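You operate a simulated robot arm through the tools that you are given. There is no shell and no other tool.

You run a simulated robot arm. Do the job below in one go: nothing can be reset, and whatever is moved stays where it is left.

## Task
Strain the silver jug's juice through the white strainer into the clear jug, then rest it on the empty jug.
Fine: all of it; silver jug back on the bench, nothing spilt. Set down upright: jug.

It is judged by the outcome, as a careful person would: the job done as asked, and still so three seconds after it is handed in. It fails if anything else is knocked over, pushed out of place, dropped, spilled or broken.

## Robot
A 6-joint arm with a two-finger gripper, fixed in place. Base frame: the origin is at the foot of the arm, x ahead of it, y to its left, z up. Units: m, rad, N and s.
Its first joint turns from -2.897 to 2.897 rad. Payload 2.45 kg.
The tool frame sits at the grasp point between the pads (the TCP): z along the fingers, y along the line on which they close. The tips reach 0.02 m beyond it. Largest opening 0.14 m; the body of the gripper starts 0.168 m behind the TCP.
Orientation is that of the tool frame in the base frame, as a unit quaternion [w, x, y, z]. With the fingers straight down and closing along the base's y, the tool's x points along the base's -x, its y along +y and its z along -z.

## Interface
- The arm moves only by the tool send_rows. Its arguments are lists of equal length, an entry for each row: "translation": the shift along the tool's x, y, z in units of 200 mm (1.0 is 200 mm), a list of three; "angular": the turn, a rotation vector about the tool's x, y, z in units of 90 degrees (1.0 is 90 degrees), a list of three; "gripper": the gripper command, from -1 (shut) to 1 (fully open), values between in proportion. In form: {"translation": [[tx, ty, tz], ...], "angular": [[ax, ay, az], ...], "gripper": [gripper, ...]}. A call has 1 to 20 rows; each row is the pose to reach, as a shift and turn from the pose commanded when the call began, along the tool's axes at that moment. A call with a number of a shift or a turn outside -1 to 1 is refused whole. Each row takes 0.2 s and may step no farther than 0.05 m and 0.15 rad from the row before; otherwise, or with a gripper value out of range, the whole call is refused. A pose out of reach is approached as far as the arm can. The call stops where the force on the tool passes 40 N (or 10 N more than at its start, if that is more) or the arm is blocked; 0.2 s more then pass. Each finger travels about 0.045 m/s and halts on what it meets, pressing with about 34 N; the grip force reading is that of the motor and also rises with nothing between the fingers. The clock runs only during rows and for 0.2 s after the last one: add rows that repeat a pose to give the fingers time. The reply holds the time, the measured pose of the TCP, the force on the tool along the base axes, the opening and the grip force, in the units named above and with some noise, with the torque about the TCP (base axes, N m) and any sound that the robot's microphone picked up, and new pictures: "show" is both (left out), scene, wrist or none.
- Cameras (640 x 400 px; columns grow to the right, rows downward): "scene" is fixed at [0.4011, -0.5006, 1.552]; the picture's right is [0.83, -0.56, 0.00], its down [-0.23, -0.34, -0.91] and it looks along [0.51, 0.76, -0.40] (base axes); focal length 320 px, centre (320, 200). "wrist" rides on the gripper at [0.078, 0.011, -0.209] in the tool frame; the picture's right is [-0.14, 0.99, 0.00], its down [-0.92, -0.13, -0.37] and it looks along [-0.36, -0.05, 0.93] (tool axes); focal length 280 px, centre (320, 200).
- locate(camera, pixels): for up to 12 pixels [column, row] of the newest picture of that camera ("zoom" is the newest enlarged one), the place [x, y, z] in the base frame of the surface seen there, good to about 0.002 m. No time passes.
- inspect(camera, box): a new picture of the part [left, top, right, bottom] of that camera's present view, enlarged. No time passes.
- sign_off(): hands the job in; it is judged then, once.

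Open the gripper and draw the arm clear of the work before you hand the job in, unless the task says otherwise.

The tools are called after "Call:" as name(argument=value, ...) on one line, values as JSON. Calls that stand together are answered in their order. send_rows: Moves the arm, as the interface text tells. Its arguments: {"type":"object","properties":{"translation":{"type":"array","items":{"type":"array","items":{"type":"number"}}},"angular":{"type":"array","items":{"type":"array","items":{"type":"number"}}},"gripper":{"type":"array","items":{"type":"number"}},"show":{"type":"string","enum":["both","scene","wrist","none"]}},"required":["translation","angular","gripper"]} The other tools are called the same way: locate (camera, pixels) gives the place of the surface under pixels of a picture; inspect (camera, box) takes an enlarged picture of a part of a camera's view; sign_off () hands the job in.

At the start:

```text
time: 0.0
tcp_pos: [0.6923, 0.2111, 1.2673]
tcp_rot: [0.0, 0.0, 1.0, 0.0]
force: [0.3, 1.1, 0.4]
torque: [0.0, 0.01, 0.02]
width: 0.1401
finger_force: 0.1
```

scene: 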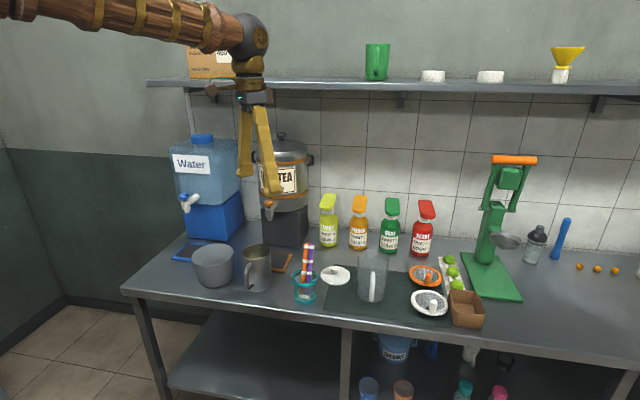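
wrist: 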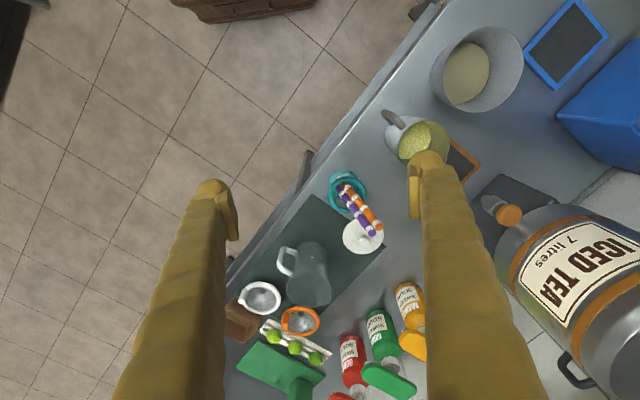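

The scene shows a silver jug near (257,268), a clear jug near (372,277), a white strainer/juicer near (430,303) and an orange one at (425,276). I'll take enlarged views to identify each object.

Call:
inspect(camera="scene", box=[180, 220, 340, 320])

Call:
inspect(camera="scene", box=[320, 230, 480, 330])

Call:
inspect(camera="wrist", box=[220, 160, 460, 310])

```text
4.00 times, centred on (260, 270) of scene
```

zoom: 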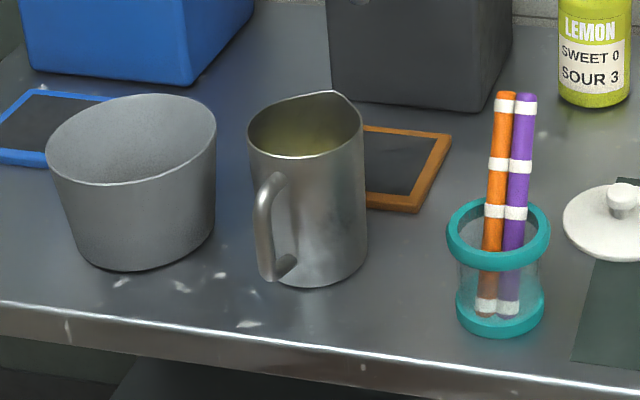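

```text
4.00 times, centred on (400, 280) of scene
```

zoom: 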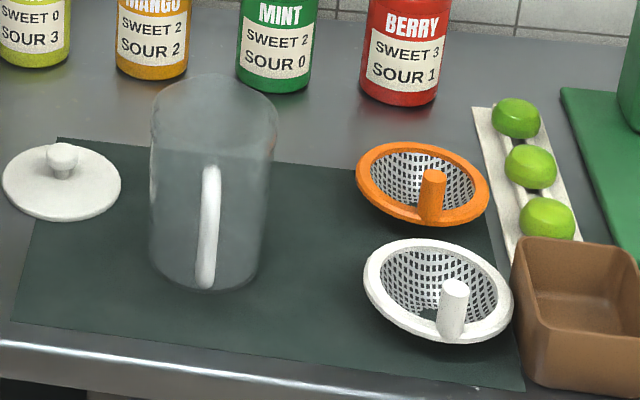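

```text
2.67 times, centred on (340, 235) of wrist
```

zoom: 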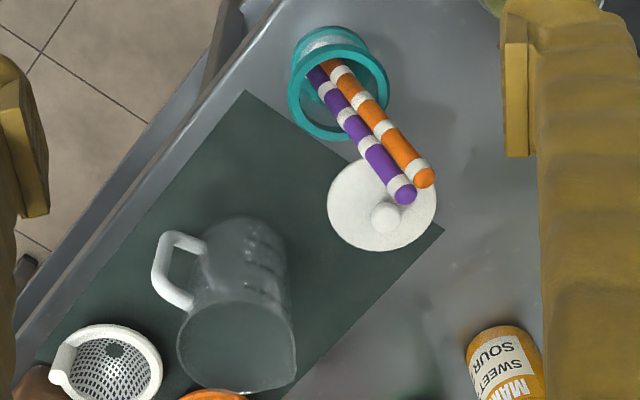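

The white strainer has a white post on its rim at about (432,306); now I measure the main points on strainer, clear jug and silver jug.

Call:
locate(camera="scene", pixels=[[433, 302], [414, 291], [447, 305], [430, 291], [430, 314], [359, 255], [388, 262], [372, 300], [373, 249], [371, 275], [431, 304], [425, 300]])

Call:
locate(camera="scene", pixels=[[242, 254], [271, 250], [256, 259], [262, 243], [248, 268], [248, 287], [258, 290], [250, 265], [265, 268], [260, 256], [200, 262], [290, 262]])

Call:
locate(camera="wrist", pixels=[[246, 296], [279, 295], [262, 284], [256, 311], [289, 285], [330, 300], [308, 306], [282, 263], [294, 248], [400, 140], [440, 145], [385, 117]])

```text
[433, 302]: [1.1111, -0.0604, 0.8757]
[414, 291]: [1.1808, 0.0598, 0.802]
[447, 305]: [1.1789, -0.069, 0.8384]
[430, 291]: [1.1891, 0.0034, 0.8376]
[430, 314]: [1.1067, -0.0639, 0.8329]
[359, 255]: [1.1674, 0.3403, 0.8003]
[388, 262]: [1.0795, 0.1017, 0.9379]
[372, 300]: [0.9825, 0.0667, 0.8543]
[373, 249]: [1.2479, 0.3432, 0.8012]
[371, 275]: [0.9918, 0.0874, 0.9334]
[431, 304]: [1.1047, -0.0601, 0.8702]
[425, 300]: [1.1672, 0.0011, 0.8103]
```

```text
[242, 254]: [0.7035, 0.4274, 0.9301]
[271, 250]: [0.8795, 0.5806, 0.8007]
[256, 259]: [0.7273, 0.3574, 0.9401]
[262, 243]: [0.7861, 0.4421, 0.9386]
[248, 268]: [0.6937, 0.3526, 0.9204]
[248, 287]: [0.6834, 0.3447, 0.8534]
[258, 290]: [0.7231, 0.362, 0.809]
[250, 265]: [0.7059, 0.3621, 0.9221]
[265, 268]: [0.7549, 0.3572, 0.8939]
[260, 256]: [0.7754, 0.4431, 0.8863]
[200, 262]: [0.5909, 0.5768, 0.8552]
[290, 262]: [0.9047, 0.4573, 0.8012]
```

```text
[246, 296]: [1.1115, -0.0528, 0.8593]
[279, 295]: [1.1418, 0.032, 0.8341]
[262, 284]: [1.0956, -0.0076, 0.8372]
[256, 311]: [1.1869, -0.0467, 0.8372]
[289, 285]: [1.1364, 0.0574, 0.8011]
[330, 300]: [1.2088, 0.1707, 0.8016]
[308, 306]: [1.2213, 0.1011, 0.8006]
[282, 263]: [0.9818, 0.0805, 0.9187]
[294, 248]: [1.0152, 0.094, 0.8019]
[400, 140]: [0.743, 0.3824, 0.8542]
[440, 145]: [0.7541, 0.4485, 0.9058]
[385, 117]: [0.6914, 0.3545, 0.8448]
```

Bench top is z≈0.80. I need finer geometry, so I enlarge the strainer, the clear jug and the silver jug.

Call:
inspect(camera="scene", box=[398, 275, 462, 315])

Call:
locate(camera="zoom", pixels=[[135, 180], [497, 275], [300, 150], [360, 400], [350, 265], [335, 370], [322, 275], [380, 275], [350, 385], [450, 220], [200, 330], [470, 370]])

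```text
10.00 times, centred on (430, 295) of scene
```

zoom: 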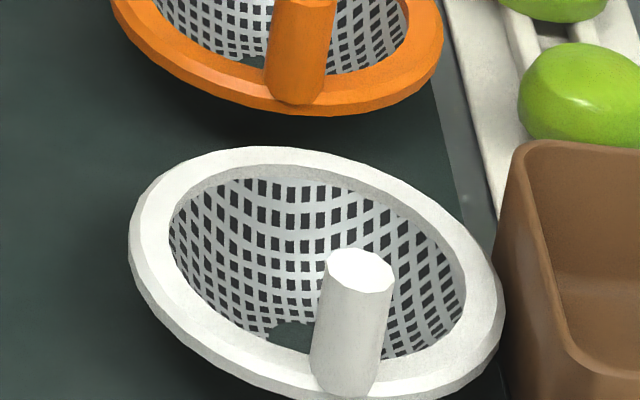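

```text
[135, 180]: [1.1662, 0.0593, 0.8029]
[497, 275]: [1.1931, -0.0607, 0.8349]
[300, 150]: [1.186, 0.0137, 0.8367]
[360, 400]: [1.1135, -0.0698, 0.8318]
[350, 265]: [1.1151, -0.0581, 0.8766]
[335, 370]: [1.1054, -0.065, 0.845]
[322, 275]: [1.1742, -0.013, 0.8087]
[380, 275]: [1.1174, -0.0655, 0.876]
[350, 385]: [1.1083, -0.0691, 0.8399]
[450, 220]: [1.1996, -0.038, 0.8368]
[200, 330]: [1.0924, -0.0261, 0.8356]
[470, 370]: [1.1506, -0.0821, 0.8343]
```

The strainer's rim fits a circle centred near (1.147,-0.026), radius 0.056, with the post at about (1.116,-0.060) and its top at z=0.877. Next I look at the clear jug closely.

Call:
inspect(camera="scene", box=[325, 245, 421, 305])

Call:
locate(camera="zoom", pixels=[[220, 70], [290, 38], [395, 60], [420, 100], [230, 100], [300, 130], [380, 130], [300, 165], [290, 250], [280, 320], [300, 200], [340, 340]])

Call:
inspect(camera="wrist", box=[265, 225, 361, 315])

Call:
locate(camera="zoom", pixels=[[150, 170], [180, 90], [200, 230], [290, 270], [400, 290], [160, 370], [250, 250], [120, 200], [300, 380], [420, 400], [180, 300], [440, 340]])

```text
6.67 times, centred on (373, 275) of scene
```

zoom: 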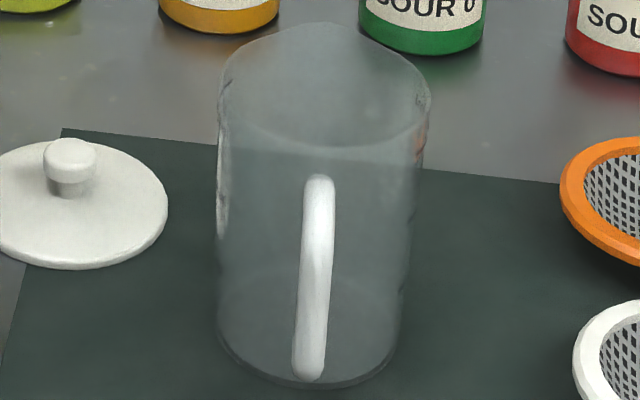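

```text
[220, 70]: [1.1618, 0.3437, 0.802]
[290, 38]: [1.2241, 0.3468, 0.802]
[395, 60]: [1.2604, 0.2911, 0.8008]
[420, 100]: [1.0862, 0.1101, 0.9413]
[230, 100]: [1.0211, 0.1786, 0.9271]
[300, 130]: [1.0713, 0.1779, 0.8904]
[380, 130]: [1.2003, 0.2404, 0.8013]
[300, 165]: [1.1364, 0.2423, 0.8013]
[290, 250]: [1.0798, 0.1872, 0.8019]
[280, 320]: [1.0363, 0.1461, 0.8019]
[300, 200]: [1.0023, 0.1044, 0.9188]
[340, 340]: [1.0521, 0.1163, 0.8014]
```

```text
4.44 times, centred on (313, 270) of wrist
```

zoom: 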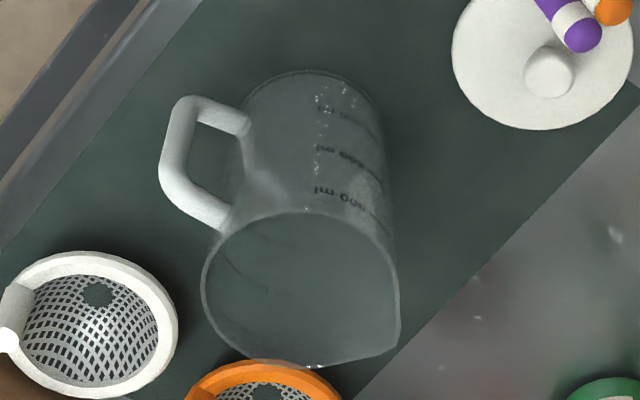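

```text
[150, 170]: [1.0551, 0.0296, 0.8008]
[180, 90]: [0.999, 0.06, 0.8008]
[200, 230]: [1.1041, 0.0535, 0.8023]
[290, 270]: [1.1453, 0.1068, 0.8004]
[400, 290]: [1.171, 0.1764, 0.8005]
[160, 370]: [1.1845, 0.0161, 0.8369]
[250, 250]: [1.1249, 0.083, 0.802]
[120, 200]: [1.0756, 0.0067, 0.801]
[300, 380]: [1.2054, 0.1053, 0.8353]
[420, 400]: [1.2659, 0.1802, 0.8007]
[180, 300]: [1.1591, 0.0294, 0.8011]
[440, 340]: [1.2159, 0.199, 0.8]
```

The clear jug's axis is near (1.046,0.135), radius ≈0.048, rim about z≈0.945, handle toward (-x,-y). Now the silver jug in detail.

Call:
inspect(camera="scene", box=[217, 238, 297, 298])

Call:
locate(camera="zoom", pixels=[[205, 105], [280, 155], [390, 95], [370, 55], [230, 290], [250, 260], [320, 375], [260, 160], [250, 215], [300, 120], [410, 280], [275, 360]])

Call:
inspect(camera="wrist", box=[370, 95, 466, 165])

Call:
locate(camera="zoom", pixels=[[300, 200], [400, 230], [300, 290], [200, 330], [190, 180], [90, 130], [130, 260], [520, 300], [520, 220], [400, 160], [330, 360], [420, 300]])

```text
6.67 times, centred on (257, 268) of scene
```

zoom: 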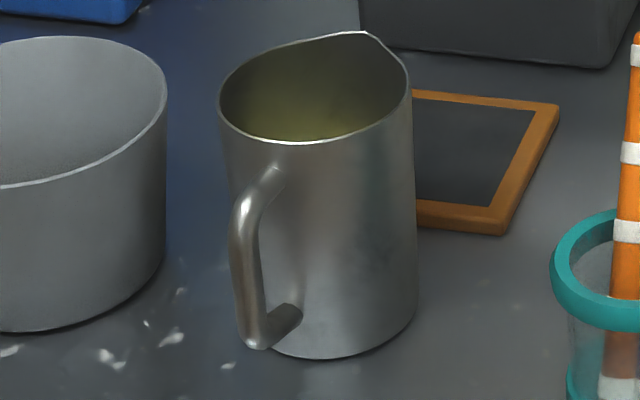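

```text
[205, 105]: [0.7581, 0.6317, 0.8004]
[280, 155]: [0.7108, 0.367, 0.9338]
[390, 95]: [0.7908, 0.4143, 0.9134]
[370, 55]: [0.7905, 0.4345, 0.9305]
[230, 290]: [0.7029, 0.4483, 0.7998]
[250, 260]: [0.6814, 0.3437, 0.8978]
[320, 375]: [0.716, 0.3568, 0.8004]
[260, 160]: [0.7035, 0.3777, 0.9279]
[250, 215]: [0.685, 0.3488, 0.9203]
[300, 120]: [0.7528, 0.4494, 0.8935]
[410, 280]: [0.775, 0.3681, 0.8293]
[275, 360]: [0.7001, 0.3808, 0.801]
```

```text
5.71 times, centred on (418, 130) of wrist
```

zoom: 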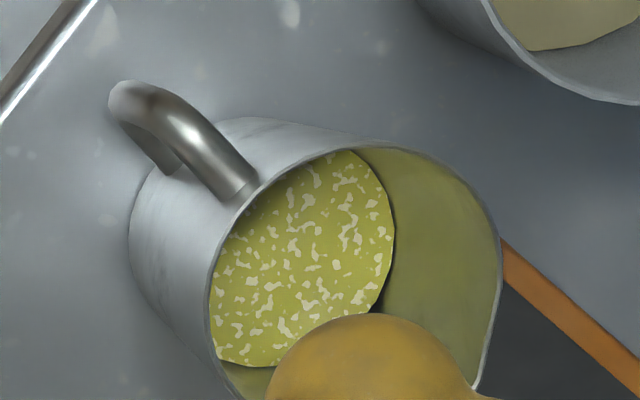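

```text
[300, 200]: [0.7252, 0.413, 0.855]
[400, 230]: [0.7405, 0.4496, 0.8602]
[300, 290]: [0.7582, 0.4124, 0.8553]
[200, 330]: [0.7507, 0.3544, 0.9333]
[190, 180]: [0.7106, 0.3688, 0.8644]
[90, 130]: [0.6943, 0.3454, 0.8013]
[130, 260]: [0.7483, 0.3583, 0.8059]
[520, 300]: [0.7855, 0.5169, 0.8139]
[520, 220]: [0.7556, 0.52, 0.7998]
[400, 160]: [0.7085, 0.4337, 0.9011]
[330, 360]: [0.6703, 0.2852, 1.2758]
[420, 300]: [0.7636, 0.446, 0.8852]
```

The silver jug's axis is near (0.745,0.405), R≈0.048, rim z≈0.937, juice level z≈0.855, handle at azimuth ≈224°, spout at ≈44°. The clear jug and strainer lie beyond the straight-down reach, so I test in free air how far a forward-tilted tool gets.

Call:
send_rows(translation=[[-0.14, -0.14, 0.05], [-0.28, -0.28, 0.1], [-0.42, -0.42, 0.15], [-0.56, -0.56, 0.2], [-0.7, -0.7, 0.25], [-0.84, -0.84, 0.3], [-1.0, -1.0, 0.35]], angular=[[0, -0.08, 0], [0, -0.16, 0], [0, -0.24, 0], [0, -0.32, 0], [0, -0.4, 0], [0, -0.48, 0], [0, -0.5, 0]], gripper=[1, 1, 1, 1, 1, 1, 1])

```text
time: 1.6
tcp_pos: [0.8927, 0.0117, 1.1982]
tcp_rot: [0.384, -0.001, 0.923, 0.001]
force: [-0.5, -0.2, 1.0]
torque: [0.03, 0.03, 0.0]
width: 0.1402
finger_force: 0.1
```

scene: 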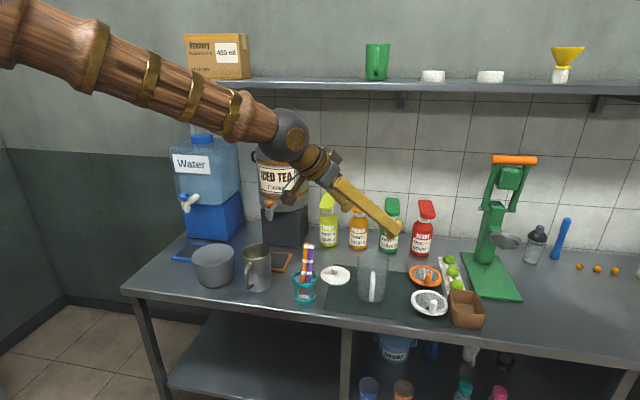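
wrist: 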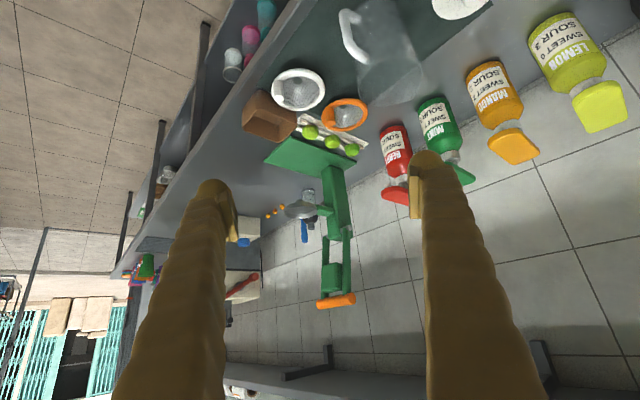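

The tilt works and the wrist has plenty of room, so the tilted tool can reach the strainer. I now move toward a pre-grasp over the strainer's post, turning the tool 10° to the left and narrowing the fingers to about 0.06 m.

Call:
send_rows(translation=[[0.021, -0.083, 0.163], [0.042, -0.166, 0.325], [0.064, -0.249, 0.488], [0.085, -0.332, 0.65], [0.106, -0.415, 0.813], [0.106, -0.415, 0.813]], angular=[[-0.0157, 0, -0.0157], [-0.0314, 0, -0.0314], [-0.0471, 0, -0.0471], [-0.0629, 0, -0.0629], [-0.0786, 0, -0.0786], [-0.0786, 0, -0.0786]], gripper=[-0.14, -0.14, -0.14, -0.14, -0.14, -0.14])

Call:
inspect(camera="scene", box=[390, 265, 470, 315])

Call:
locate(camera="zoom", pixels=[[336, 296], [325, 290], [345, 300], [336, 310], [336, 340], [325, 380]])

```text
time: 3.0
tcp_pos: [0.9964, -0.0727, 1.0699]
tcp_rot: [0.381, -0.08, 0.92, 0.033]
force: [0.7, -0.4, 0.1]
torque: [0.0, -0.01, 0.0]
width: 0.0606
finger_force: 0.0
```

scene: 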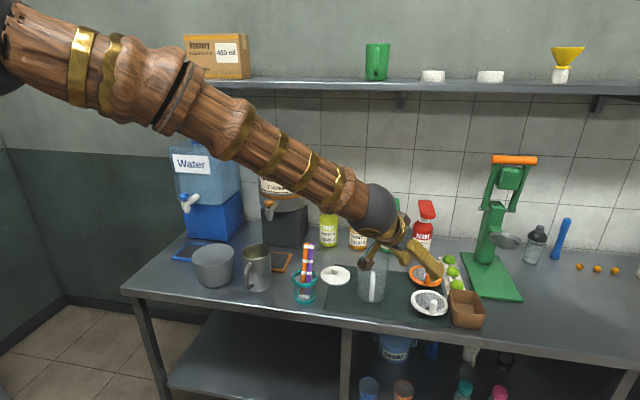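
wrist: 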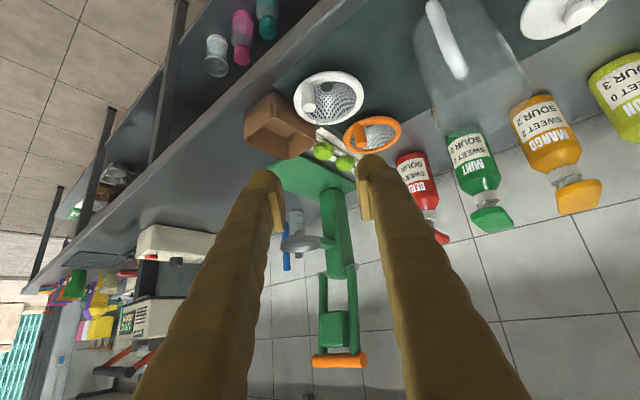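

```text
8.00 times, centred on (430, 290) of scene
```

zoom: 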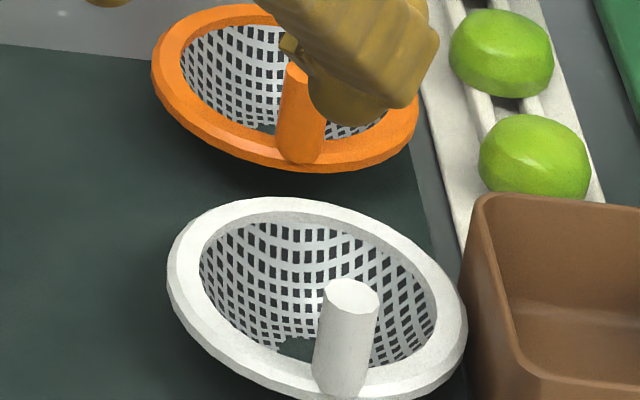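

```text
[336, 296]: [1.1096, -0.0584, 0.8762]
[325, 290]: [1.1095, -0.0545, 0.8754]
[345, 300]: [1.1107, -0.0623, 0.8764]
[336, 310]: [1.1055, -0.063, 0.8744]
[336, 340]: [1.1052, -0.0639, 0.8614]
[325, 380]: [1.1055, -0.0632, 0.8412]
```

The view to the strainer is clear; the post top ellipse is centred at about (352,297) in the zoom, so I fix its centre and the rim edge points.

Call:
locate(camera="zoom", pixels=[[352, 297], [352, 283], [370, 297], [350, 310], [178, 280], [460, 320], [290, 205], [220, 340], [420, 385], [190, 240], [400, 240], [300, 385]])

Call:
inspect(camera="wrist", box=[280, 60, 376, 135])

Call:
locate(camera="zoom", pixels=[[190, 245], [200, 230], [185, 260], [110, 230], [560, 240], [330, 90], [330, 420], [200, 380]])

```text
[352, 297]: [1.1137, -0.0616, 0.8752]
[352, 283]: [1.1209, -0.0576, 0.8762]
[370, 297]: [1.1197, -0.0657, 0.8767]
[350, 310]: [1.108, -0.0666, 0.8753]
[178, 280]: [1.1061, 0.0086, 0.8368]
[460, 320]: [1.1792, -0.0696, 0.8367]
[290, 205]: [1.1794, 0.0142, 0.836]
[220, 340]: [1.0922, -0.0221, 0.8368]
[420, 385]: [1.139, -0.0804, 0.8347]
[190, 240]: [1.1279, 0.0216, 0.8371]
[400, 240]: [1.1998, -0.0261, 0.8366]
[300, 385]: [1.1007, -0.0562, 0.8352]
```

```text
5.33 times, centred on (328, 98) of wrist
```

zoom: 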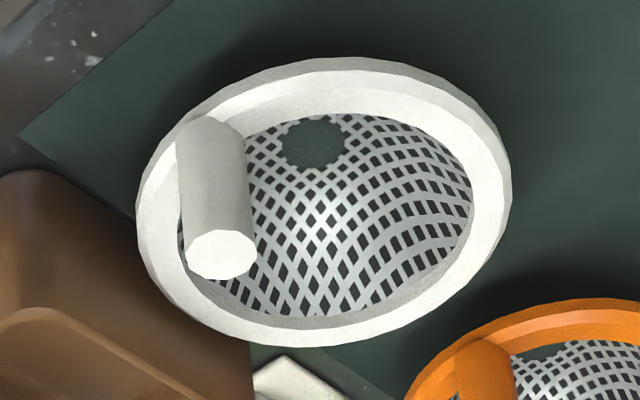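

```text
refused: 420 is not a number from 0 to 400
```

The ring centre is (1.146,-0.028), R≈0.054, post centre (1.1137,-0.0616), top 0.876. I move to a pre-grasp 8 cm back along the tool axis from the post.

Call:
send_rows(translation=[[0.069, -0.0136, 0.183], [0.138, -0.027, 0.367], [0.207, -0.041, 0.55], [0.2755, -0.0545, 0.7335], [0.2755, -0.0545, 0.7335]], angular=[[0, 0, 0], [0, 0, 0], [0, 0, 0], [0, 0, 0], [0, 0, 0]], gripper=[-0.14, -0.14, -0.14, -0.14, -0.14])

Call:
inspect(camera="scene", box=[370, 245, 482, 315])

Call:
inspect(camera="wrist", box=[240, 40, 432, 160])

```text
time: 4.2
tcp_pos: [1.0595, -0.0723, 0.9272]
tcp_rot: [0.381, -0.081, 0.92, 0.034]
force: [0.4, -0.3, -0.3]
torque: [-0.03, -0.03, -0.01]
width: 0.0602
finger_force: 0.0
```

scene: 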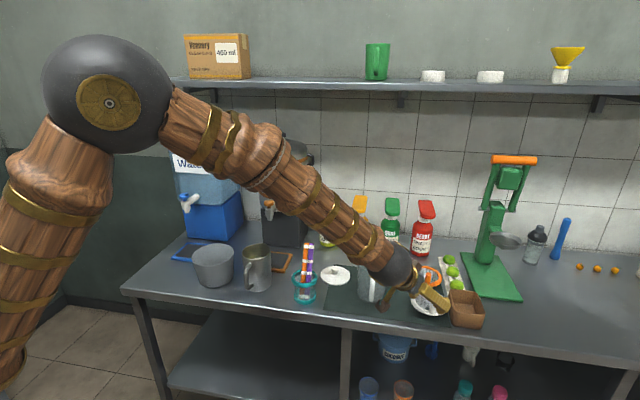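
wrist: 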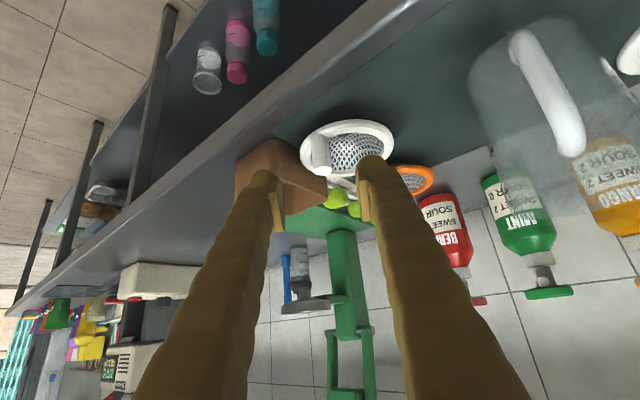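

```text
5.71 times, centred on (426, 280) of scene
```

zoom: 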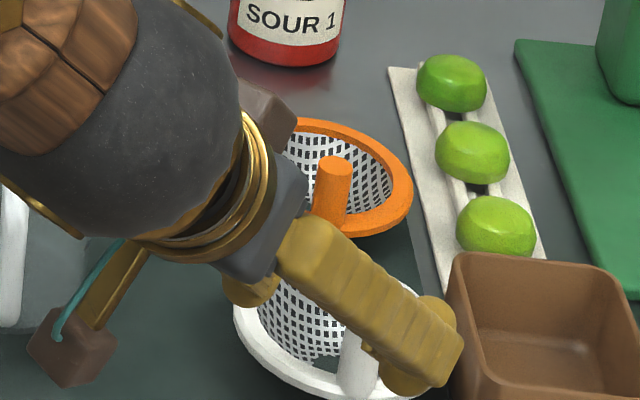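

```text
3.33 times, centred on (336, 100) of wrist
```

zoom: 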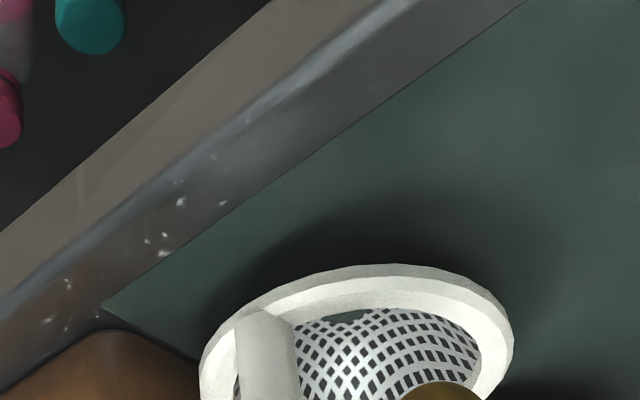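

The measured TCP is within 3 mm of command. The right finger looks close to the brown box, so I measure the box's edges before going in.

Call:
locate(camera="scene", pixels=[[451, 291], [484, 302], [481, 327], [452, 318], [466, 291], [450, 305], [468, 305], [460, 325]])

Call:
inspect(camera="scene", box=[430, 280, 494, 330])

Call:
locate(camera="zoom", pixels=[[205, 100], [215, 310], [240, 360], [240, 250], [500, 190], [400, 150], [190, 200], [260, 310]])

```text
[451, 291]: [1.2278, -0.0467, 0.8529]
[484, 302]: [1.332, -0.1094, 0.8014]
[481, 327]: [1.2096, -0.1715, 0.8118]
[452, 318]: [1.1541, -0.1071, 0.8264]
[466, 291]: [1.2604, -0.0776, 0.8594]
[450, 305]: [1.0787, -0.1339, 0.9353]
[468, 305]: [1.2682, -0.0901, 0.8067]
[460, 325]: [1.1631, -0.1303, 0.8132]
```

```text
8.00 times, centred on (462, 305) of scene
```

zoom: 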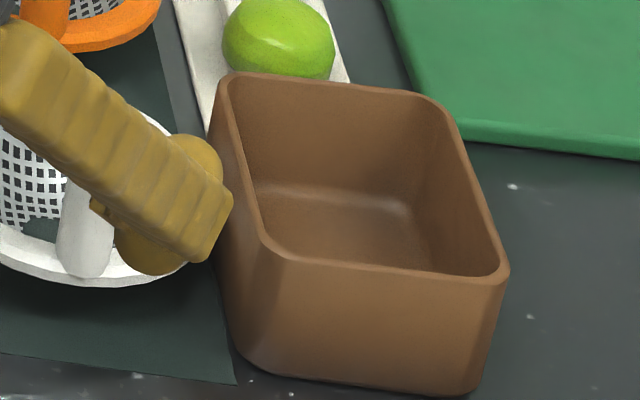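

```text
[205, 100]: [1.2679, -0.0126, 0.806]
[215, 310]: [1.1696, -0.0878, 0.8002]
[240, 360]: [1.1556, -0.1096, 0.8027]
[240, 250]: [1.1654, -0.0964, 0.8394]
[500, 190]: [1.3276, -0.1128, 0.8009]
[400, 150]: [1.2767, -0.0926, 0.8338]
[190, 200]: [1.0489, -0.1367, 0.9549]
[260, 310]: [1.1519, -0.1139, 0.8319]
```

The brown box's near corner is around (1.152,-0.11), so I narrow the fingers to 0.045 m for clearance and go in along the tool axis by 8 cm, then check before closing.

Call:
send_rows(translation=[[0, 0, 0], [0, 0, 0.1], [0, 0, 0.2], [0, 0, 0.3], [0, 0, 0.4], [0, 0, 0.4]], angular=[[0, 0, 0], [0, 0, 0], [0, 0, 0], [0, 0, 0], [0, 0, 0], [0, 0, 0]], gripper=[-0.357, -0.357, -0.357, -0.357, -0.357, -0.357])

Call:
inspect(camera="scene", box=[390, 265, 486, 325])

Call:
inspect(camera="wrist", box=[240, 110, 400, 210])

```text
time: 5.6
tcp_pos: [1.1163, -0.0618, 0.8702]
tcp_rot: [0.38, -0.08, 0.921, 0.033]
force: [-0.4, -0.2, -0.3]
torque: [0.0, -0.02, 0.02]
width: 0.0453
finger_force: 0.1
```

scene: 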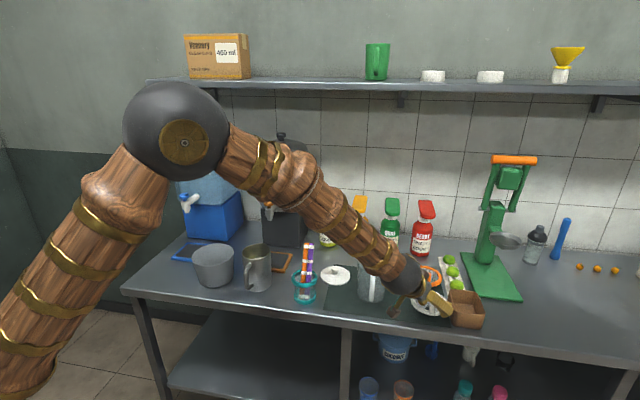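
wrist: 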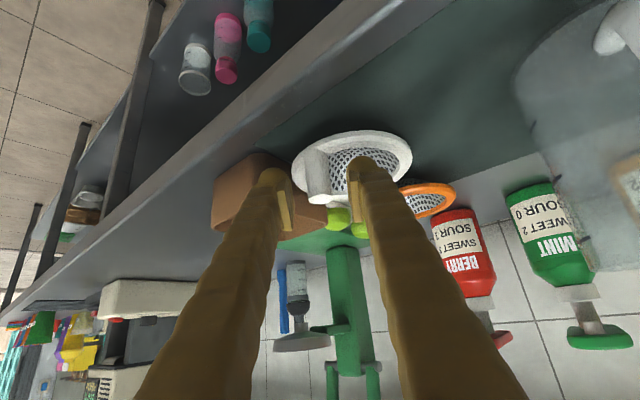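

```text
6.67 times, centred on (438, 295) of scene
```

zoom: 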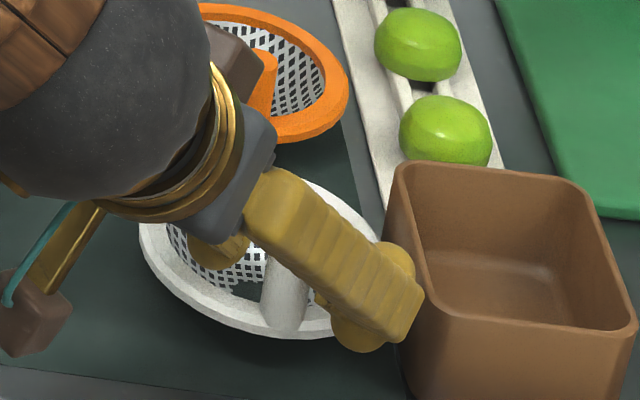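

```text
4.00 times, centred on (320, 160) of wrist
```

zoom: 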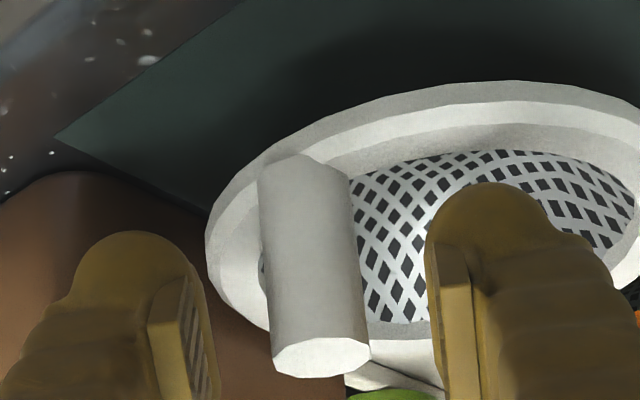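

In the wrist zoom the post sits centred between the pads (post top at (320,357), pads at about x=200 and 440), and the TCP matches. I close the gripper on the post.

Call:
send_rows(translation=[[0, 0, 0], [0, 0, 0], [0, 0, 0], [0, 0, 0]], angular=[[0, 0, 0], [0, 0, 0], [0, 0, 0], [0, 0, 0]], gripper=[-1, -1, -1, -1])

Call:
inspect(camera="wrist", box=[240, 110, 400, 210])

```text
time: 6.6
tcp_pos: [1.1151, -0.0612, 0.8705]
tcp_rot: [0.382, -0.08, 0.92, 0.033]
force: [-0.1, 0.7, 0.3]
torque: [-0.01, 0.02, -0.01]
width: 0.018
finger_force: 34.1
```

scene: 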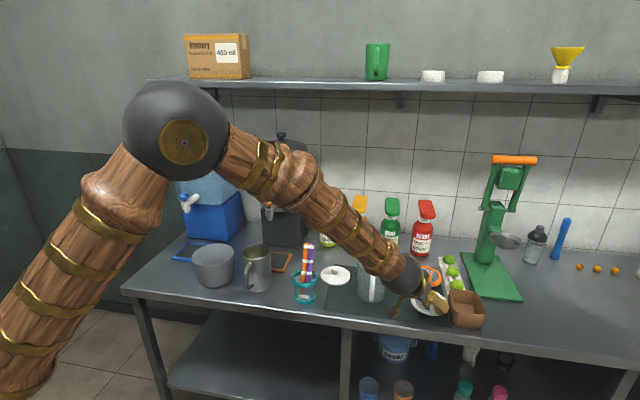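
wrist: 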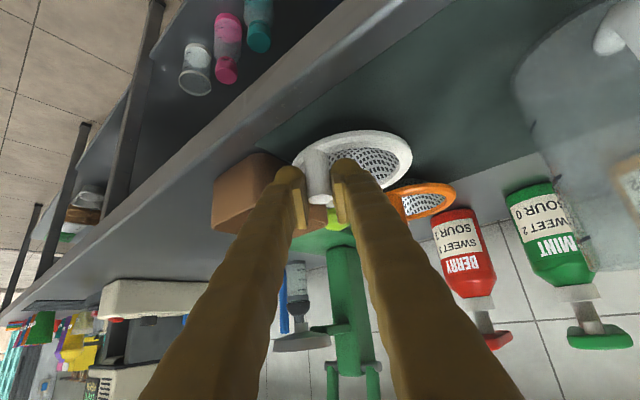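

```text
4.00 times, centred on (320, 160) of wrist
```

zoom: 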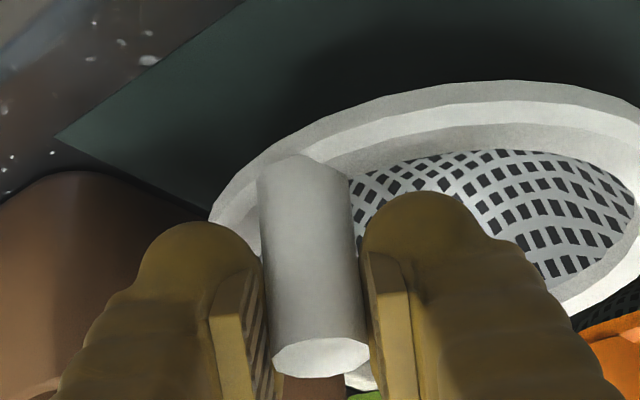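

The post is gripped (width 0.018, 34 N). I lift straight up a few centimetres and check that the strainer hangs level.

Call:
send_rows(translation=[[-0.05, 0, -0.05], [-0.12, 0, -0.12], [-0.2, 0, -0.2], [-0.2, 0, -0.2]], angular=[[0, 0, 0], [0, 0, 0], [0, 0, 0], [0, 0, 0]], gripper=[-1, -1, -1, -1])

Call:
inspect(camera="scene", box=[370, 245, 482, 315])

Call:
inspect(camera="wrist", box=[240, 100, 432, 220])

```text
time: 7.6
tcp_pos: [1.1147, -0.0618, 0.9245]
tcp_rot: [0.381, -0.08, 0.92, 0.033]
force: [0.5, -1.0, -1.3]
torque: [-0.01, 0.04, -0.03]
width: 0.0181
finger_force: 34.0
```

scene: 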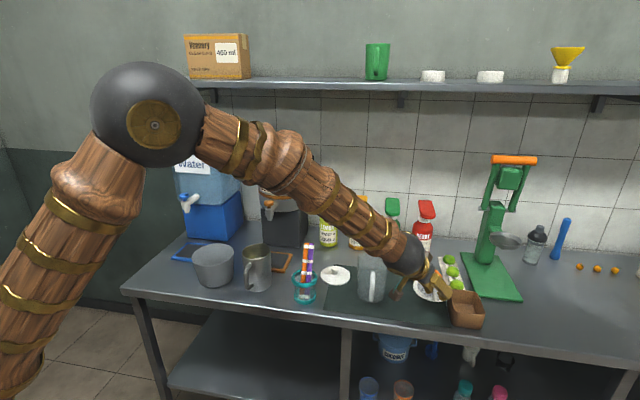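
wrist: 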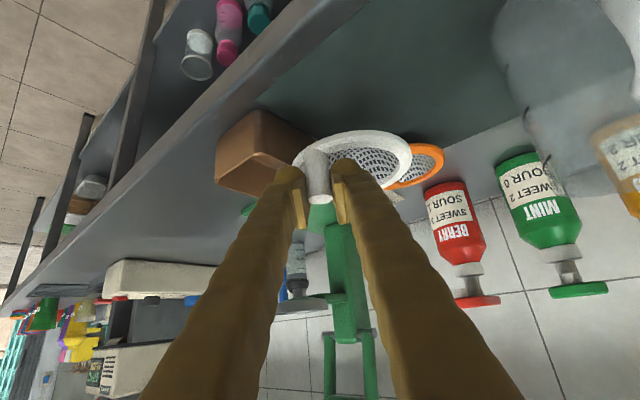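

```text
5.71 times, centred on (426, 280) of scene
```

zoom: 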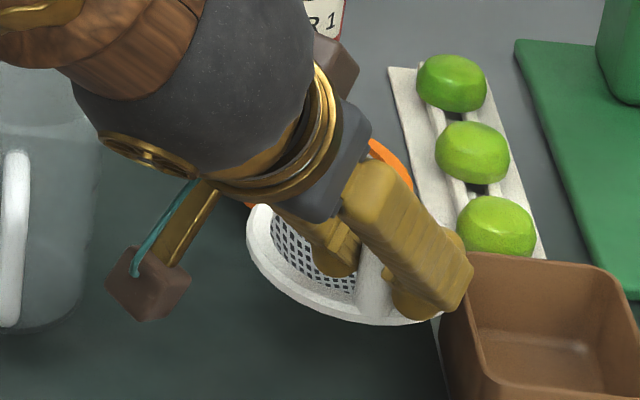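

```text
3.33 times, centred on (336, 160) of wrist
```

zoom: 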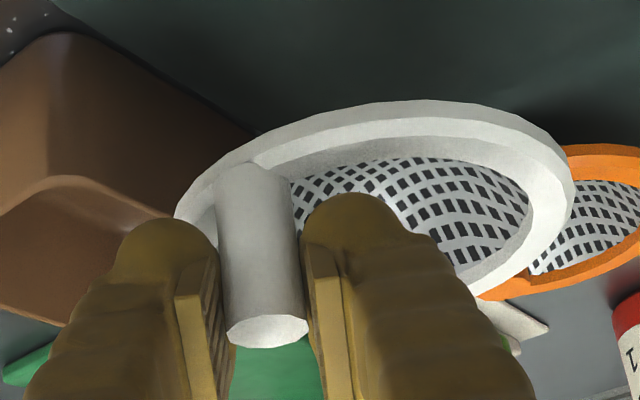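

The strainer holds firm and level. I lift further, and use this moment to measure the clear jug's rim more precisely in an enlarged view.

Call:
send_rows(translation=[[-0.15, 0, -0.15], [-0.3, 0, -0.3], [-0.45, 0, -0.45], [-0.52, 0, -0.52], [-0.52, 0, -0.52]], angular=[[0, 0, 0], [0, 0, 0], [0, 0, 0], [0, 0, 0], [0, 0, 0]], gripper=[-1, -1, -1, -1, -1])

Call:
inspect(camera="scene", box=[340, 240, 404, 280])

Call:
locate(camera="zoom", pixels=[[178, 130], [182, 150], [190, 170], [496, 190], [490, 210], [480, 150], [330, 245], [310, 250], [350, 250], [280, 235], [400, 245], [330, 75]])

```text
time: 8.8
tcp_pos: [1.1126, -0.0604, 1.0704]
tcp_rot: [0.381, -0.08, 0.92, 0.033]
force: [0.0, 0.2, -0.7]
torque: [-0.02, 0.06, -0.02]
width: 0.0183
finger_force: 33.4
```

scene: 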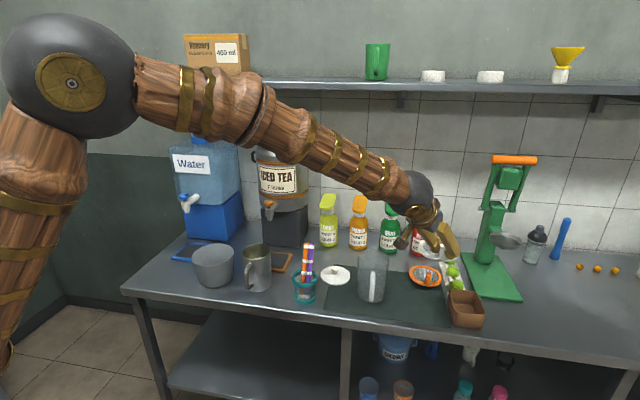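
wrist: 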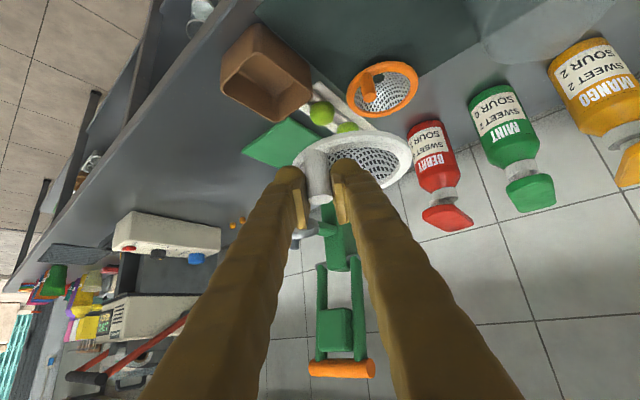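

```text
10.00 times, centred on (372, 260) of scene
```

zoom: 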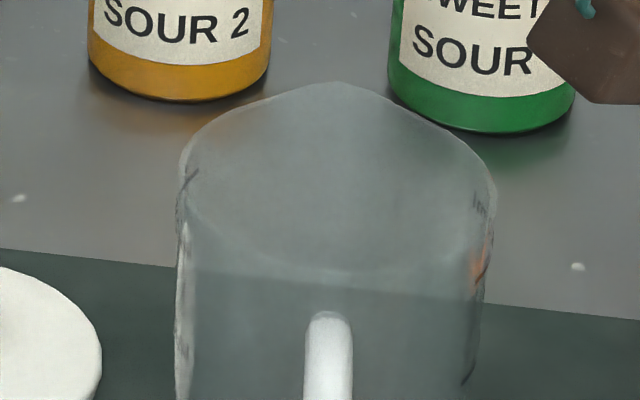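

```text
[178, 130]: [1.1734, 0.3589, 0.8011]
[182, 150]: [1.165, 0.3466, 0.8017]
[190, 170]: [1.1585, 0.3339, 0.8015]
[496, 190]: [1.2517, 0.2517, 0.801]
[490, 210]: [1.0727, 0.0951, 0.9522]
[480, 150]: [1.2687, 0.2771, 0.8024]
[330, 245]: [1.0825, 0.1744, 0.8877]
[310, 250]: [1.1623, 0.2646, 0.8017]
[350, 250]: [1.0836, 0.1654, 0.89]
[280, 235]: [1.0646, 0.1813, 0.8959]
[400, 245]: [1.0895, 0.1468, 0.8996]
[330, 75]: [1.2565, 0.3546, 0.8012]
```

From the rim's outline I get the clear jug axis at about (1.0455,0.138), rim z≈0.953, outer radius ≈0.052. I swing the strainer halfway toward it while turning it 25° clockwise, staying 5 cm above the rim.

Call:
send_rows(translation=[[0.034, 0.136, -0.034], [0.068, 0.273, -0.068], [0.102, 0.409, -0.102], [0.1355, 0.545, -0.1355], [0.1355, 0.545, -0.1355]], angular=[[0.0491, 0, 0.0491], [0.0982, 0, 0.0982], [0.1473, 0, 0.1473], [0.1964, 0, 0.1964], [0.1964, 0, 0.1964]], gripper=[-1, -1, -1, -1, -1])

```text
time: 10.0
tcp_pos: [1.0603, 0.0401, 1.073]
tcp_rot: [0.38, 0.12, 0.916, -0.05]
force: [-0.4, 0.4, -0.3]
torque: [-0.02, 0.02, -0.01]
width: 0.0182
finger_force: 33.8
```

scene: 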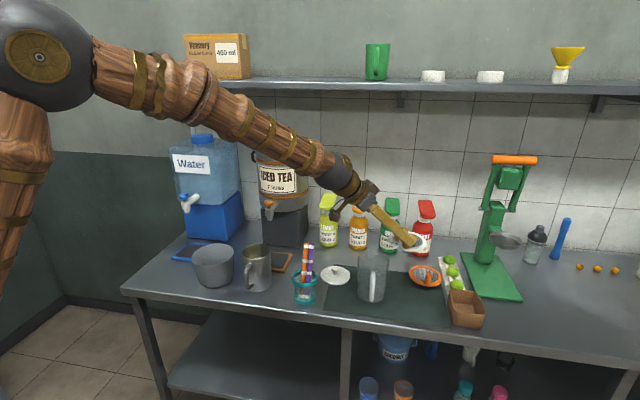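
wrist: 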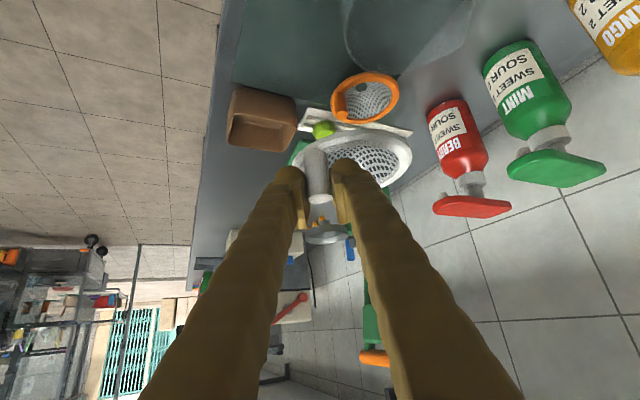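

The strainer still hangs in the same place between the pads. I finish the swing: TCP toward (1.000,0.140) with a further 25° clockwise turn.

Call:
send_rows(translation=[[0.074, 0.101, -0.074], [0.148, 0.202, -0.148], [0.222, 0.303, -0.222], [0.2965, 0.4037, -0.2965], [0.2965, 0.4037, -0.2965], [0.2965, 0.4037, -0.2965]], angular=[[0.0491, 0, 0.0491], [0.0982, 0, 0.0982], [0.1473, 0, 0.1473], [0.1964, 0, 0.1964], [0.1964, 0, 0.1964], [0.1964, 0, 0.1964]], gripper=[-1, -1, -1, -1, -1, -1])

Call:
inspect(camera="scene", box=[316, 205, 428, 275])

Call:
inspect(camera="wrist", box=[220, 60, 444, 200])

```text
time: 11.4
tcp_pos: [0.9985, 0.1374, 1.0719]
tcp_rot: [0.36, 0.316, 0.868, -0.132]
force: [-0.3, -0.3, -1.0]
torque: [0.02, 0.03, 0.0]
width: 0.0183
finger_force: 34.0
```

scene: 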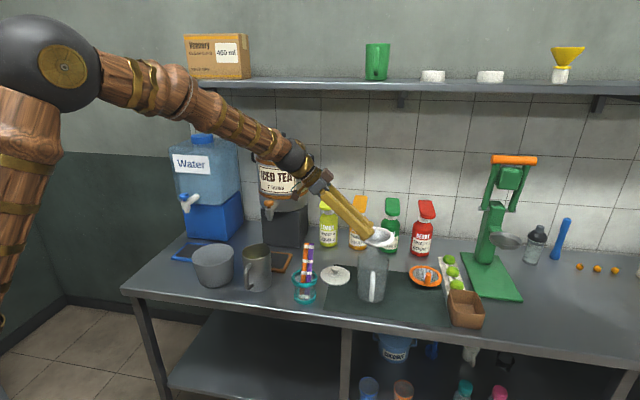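
wrist: 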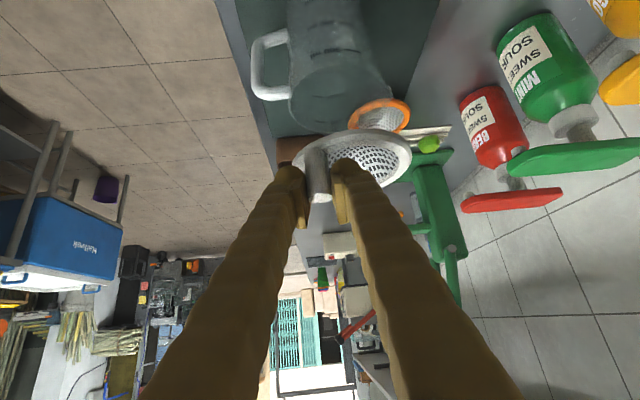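

```text
5.71 times, centred on (372, 240) of scene
```

zoom: 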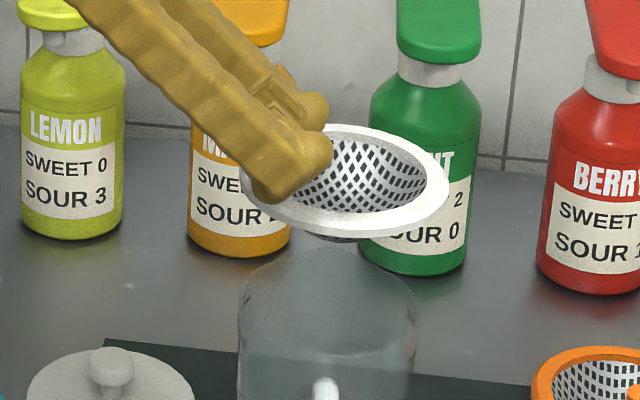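

```text
2.86 times, centred on (332, 130) of wrist
```

zoom: 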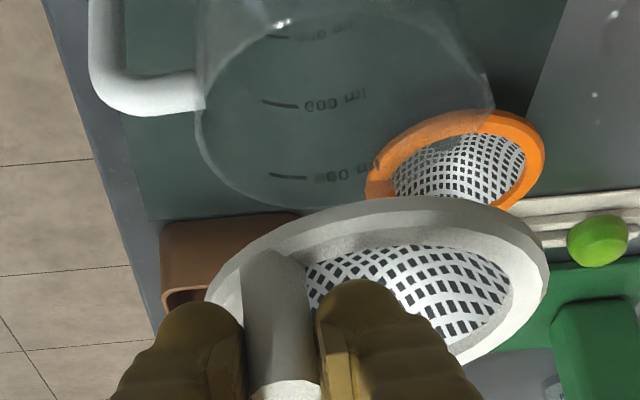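

The strainer is now above the jug; I locate its rim in this zoom to get its true centre and check it is level.

Call:
inspect(camera="scene", box=[350, 220, 406, 255])

Call:
locate(camera="zoom", pixels=[[600, 200], [608, 160], [560, 250], [500, 280], [400, 290], [300, 270], [220, 230], [560, 90], [480, 45], [400, 30], [590, 220], [350, 285]])

```text
11.43 times, centred on (378, 238) of scene
```

zoom: 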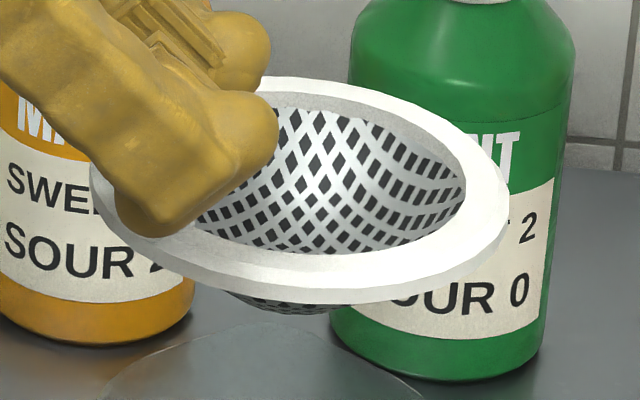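

```text
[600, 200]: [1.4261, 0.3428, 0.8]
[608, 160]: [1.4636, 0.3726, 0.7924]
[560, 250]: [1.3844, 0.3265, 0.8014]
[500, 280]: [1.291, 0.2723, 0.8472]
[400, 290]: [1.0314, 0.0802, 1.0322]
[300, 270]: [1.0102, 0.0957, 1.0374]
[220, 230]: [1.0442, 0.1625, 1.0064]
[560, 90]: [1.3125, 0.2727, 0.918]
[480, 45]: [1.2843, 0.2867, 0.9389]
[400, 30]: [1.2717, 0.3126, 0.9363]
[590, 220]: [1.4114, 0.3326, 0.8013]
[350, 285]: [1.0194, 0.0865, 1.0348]
```

I pick points right on the rim's outer top edge in this zoom.

Call:
locate(camera="zoom", pixels=[[503, 190], [500, 210], [470, 248], [430, 268], [380, 280], [300, 278], [240, 262], [485, 150], [450, 122], [400, 98], [340, 83], [290, 80]])

```text
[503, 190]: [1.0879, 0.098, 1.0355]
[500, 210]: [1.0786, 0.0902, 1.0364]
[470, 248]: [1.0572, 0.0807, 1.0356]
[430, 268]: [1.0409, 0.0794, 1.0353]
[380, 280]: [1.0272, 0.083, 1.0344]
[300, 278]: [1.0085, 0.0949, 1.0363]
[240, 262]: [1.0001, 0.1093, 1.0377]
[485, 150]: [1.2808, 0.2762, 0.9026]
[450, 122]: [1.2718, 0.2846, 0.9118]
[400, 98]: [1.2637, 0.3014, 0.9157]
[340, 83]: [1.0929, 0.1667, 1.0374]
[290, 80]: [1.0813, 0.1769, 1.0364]
```

The strainer is level (rim z≈1.036) with its centre at about (1.048,0.134). To be sure of the jug's rim centre I enlarge the wrist view of the jug.

Call:
inspect(camera="wrist", box=[240, 30, 416, 140])

Call:
inspect(camera="scene", box=[340, 240, 404, 280])

```text
3.64 times, centred on (328, 85) of wrist
```

zoom: 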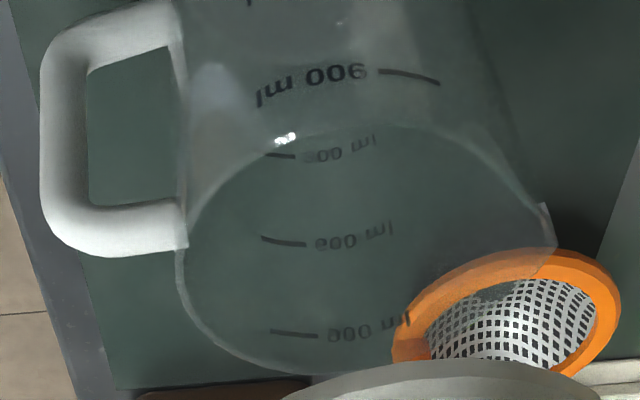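

```text
10.00 times, centred on (372, 260) of scene
```

zoom: 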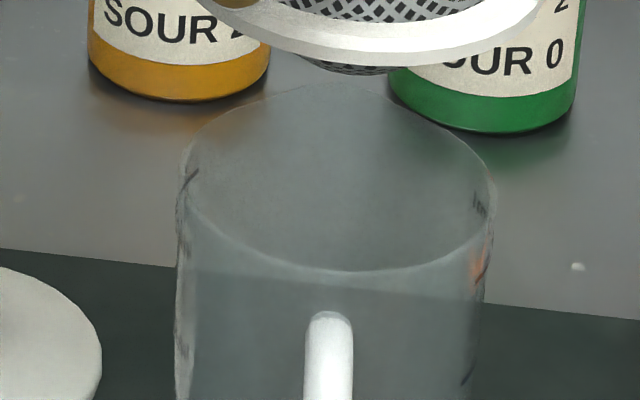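

Both cameras agree the strainer should move about (-3.5 mm, +3 mm) to be over the jug's axis. I apply that and lower 6 cm, so the bowl enters the jug's mouth without seating yet.

Call:
send_rows(translation=[[0.0095, 0, -0.0095], [0.06, 0, 0.035], [0.116, 0, 0.089], [0.173, 0, 0.142], [0.2285, 0, 0.1955], [0.2285, 0, 0.1955]], angular=[[0, 0, 0], [0, 0, 0], [0, 0, 0], [0, 0, 0], [0, 0, 0], [0, 0, 0]], gripper=[-1, -1, -1, -1, -1, -1])

Call:
inspect(camera="scene", box=[340, 230, 404, 280])

Call:
inspect(camera="wrist", box=[220, 60, 444, 200])

```text
time: 12.8
tcp_pos: [0.992, 0.1422, 1.013]
tcp_rot: [0.359, 0.316, 0.868, -0.131]
force: [0.0, -0.2, 0.0]
torque: [0.0, 0.01, -0.04]
width: 0.0183
finger_force: 33.8
```

scene: 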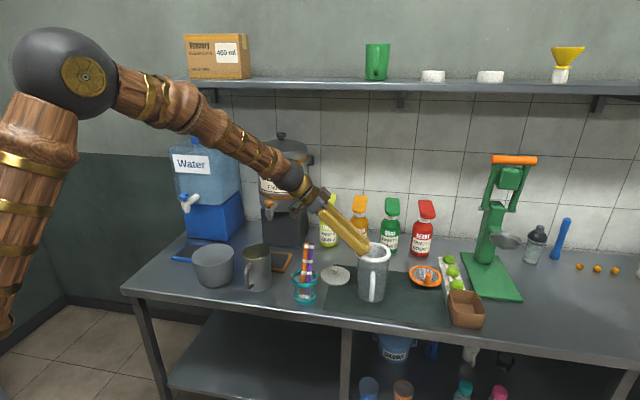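
wrist: 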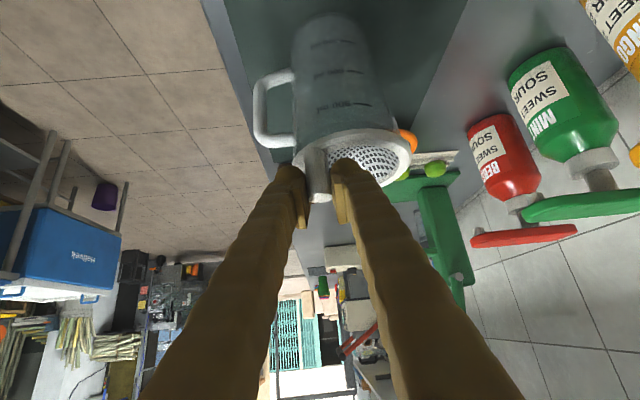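

```text
8.00 times, centred on (372, 255) of scene
```

zoom: 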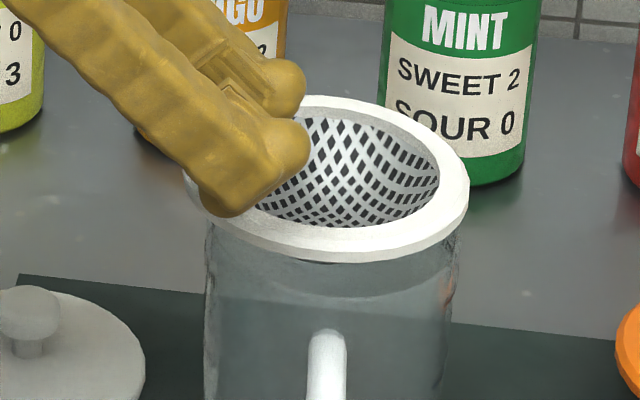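

```text
2.86 times, centred on (332, 130) of wrist
```

zoom: 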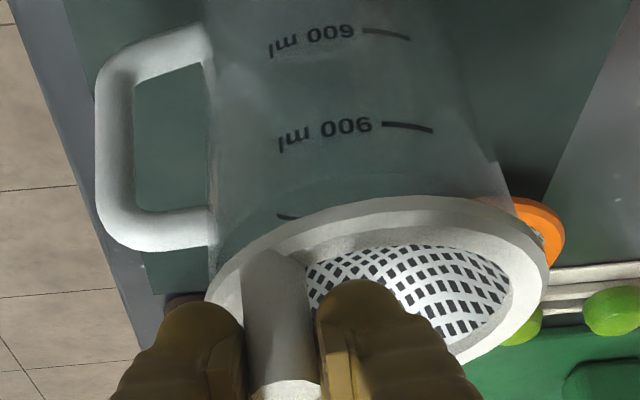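

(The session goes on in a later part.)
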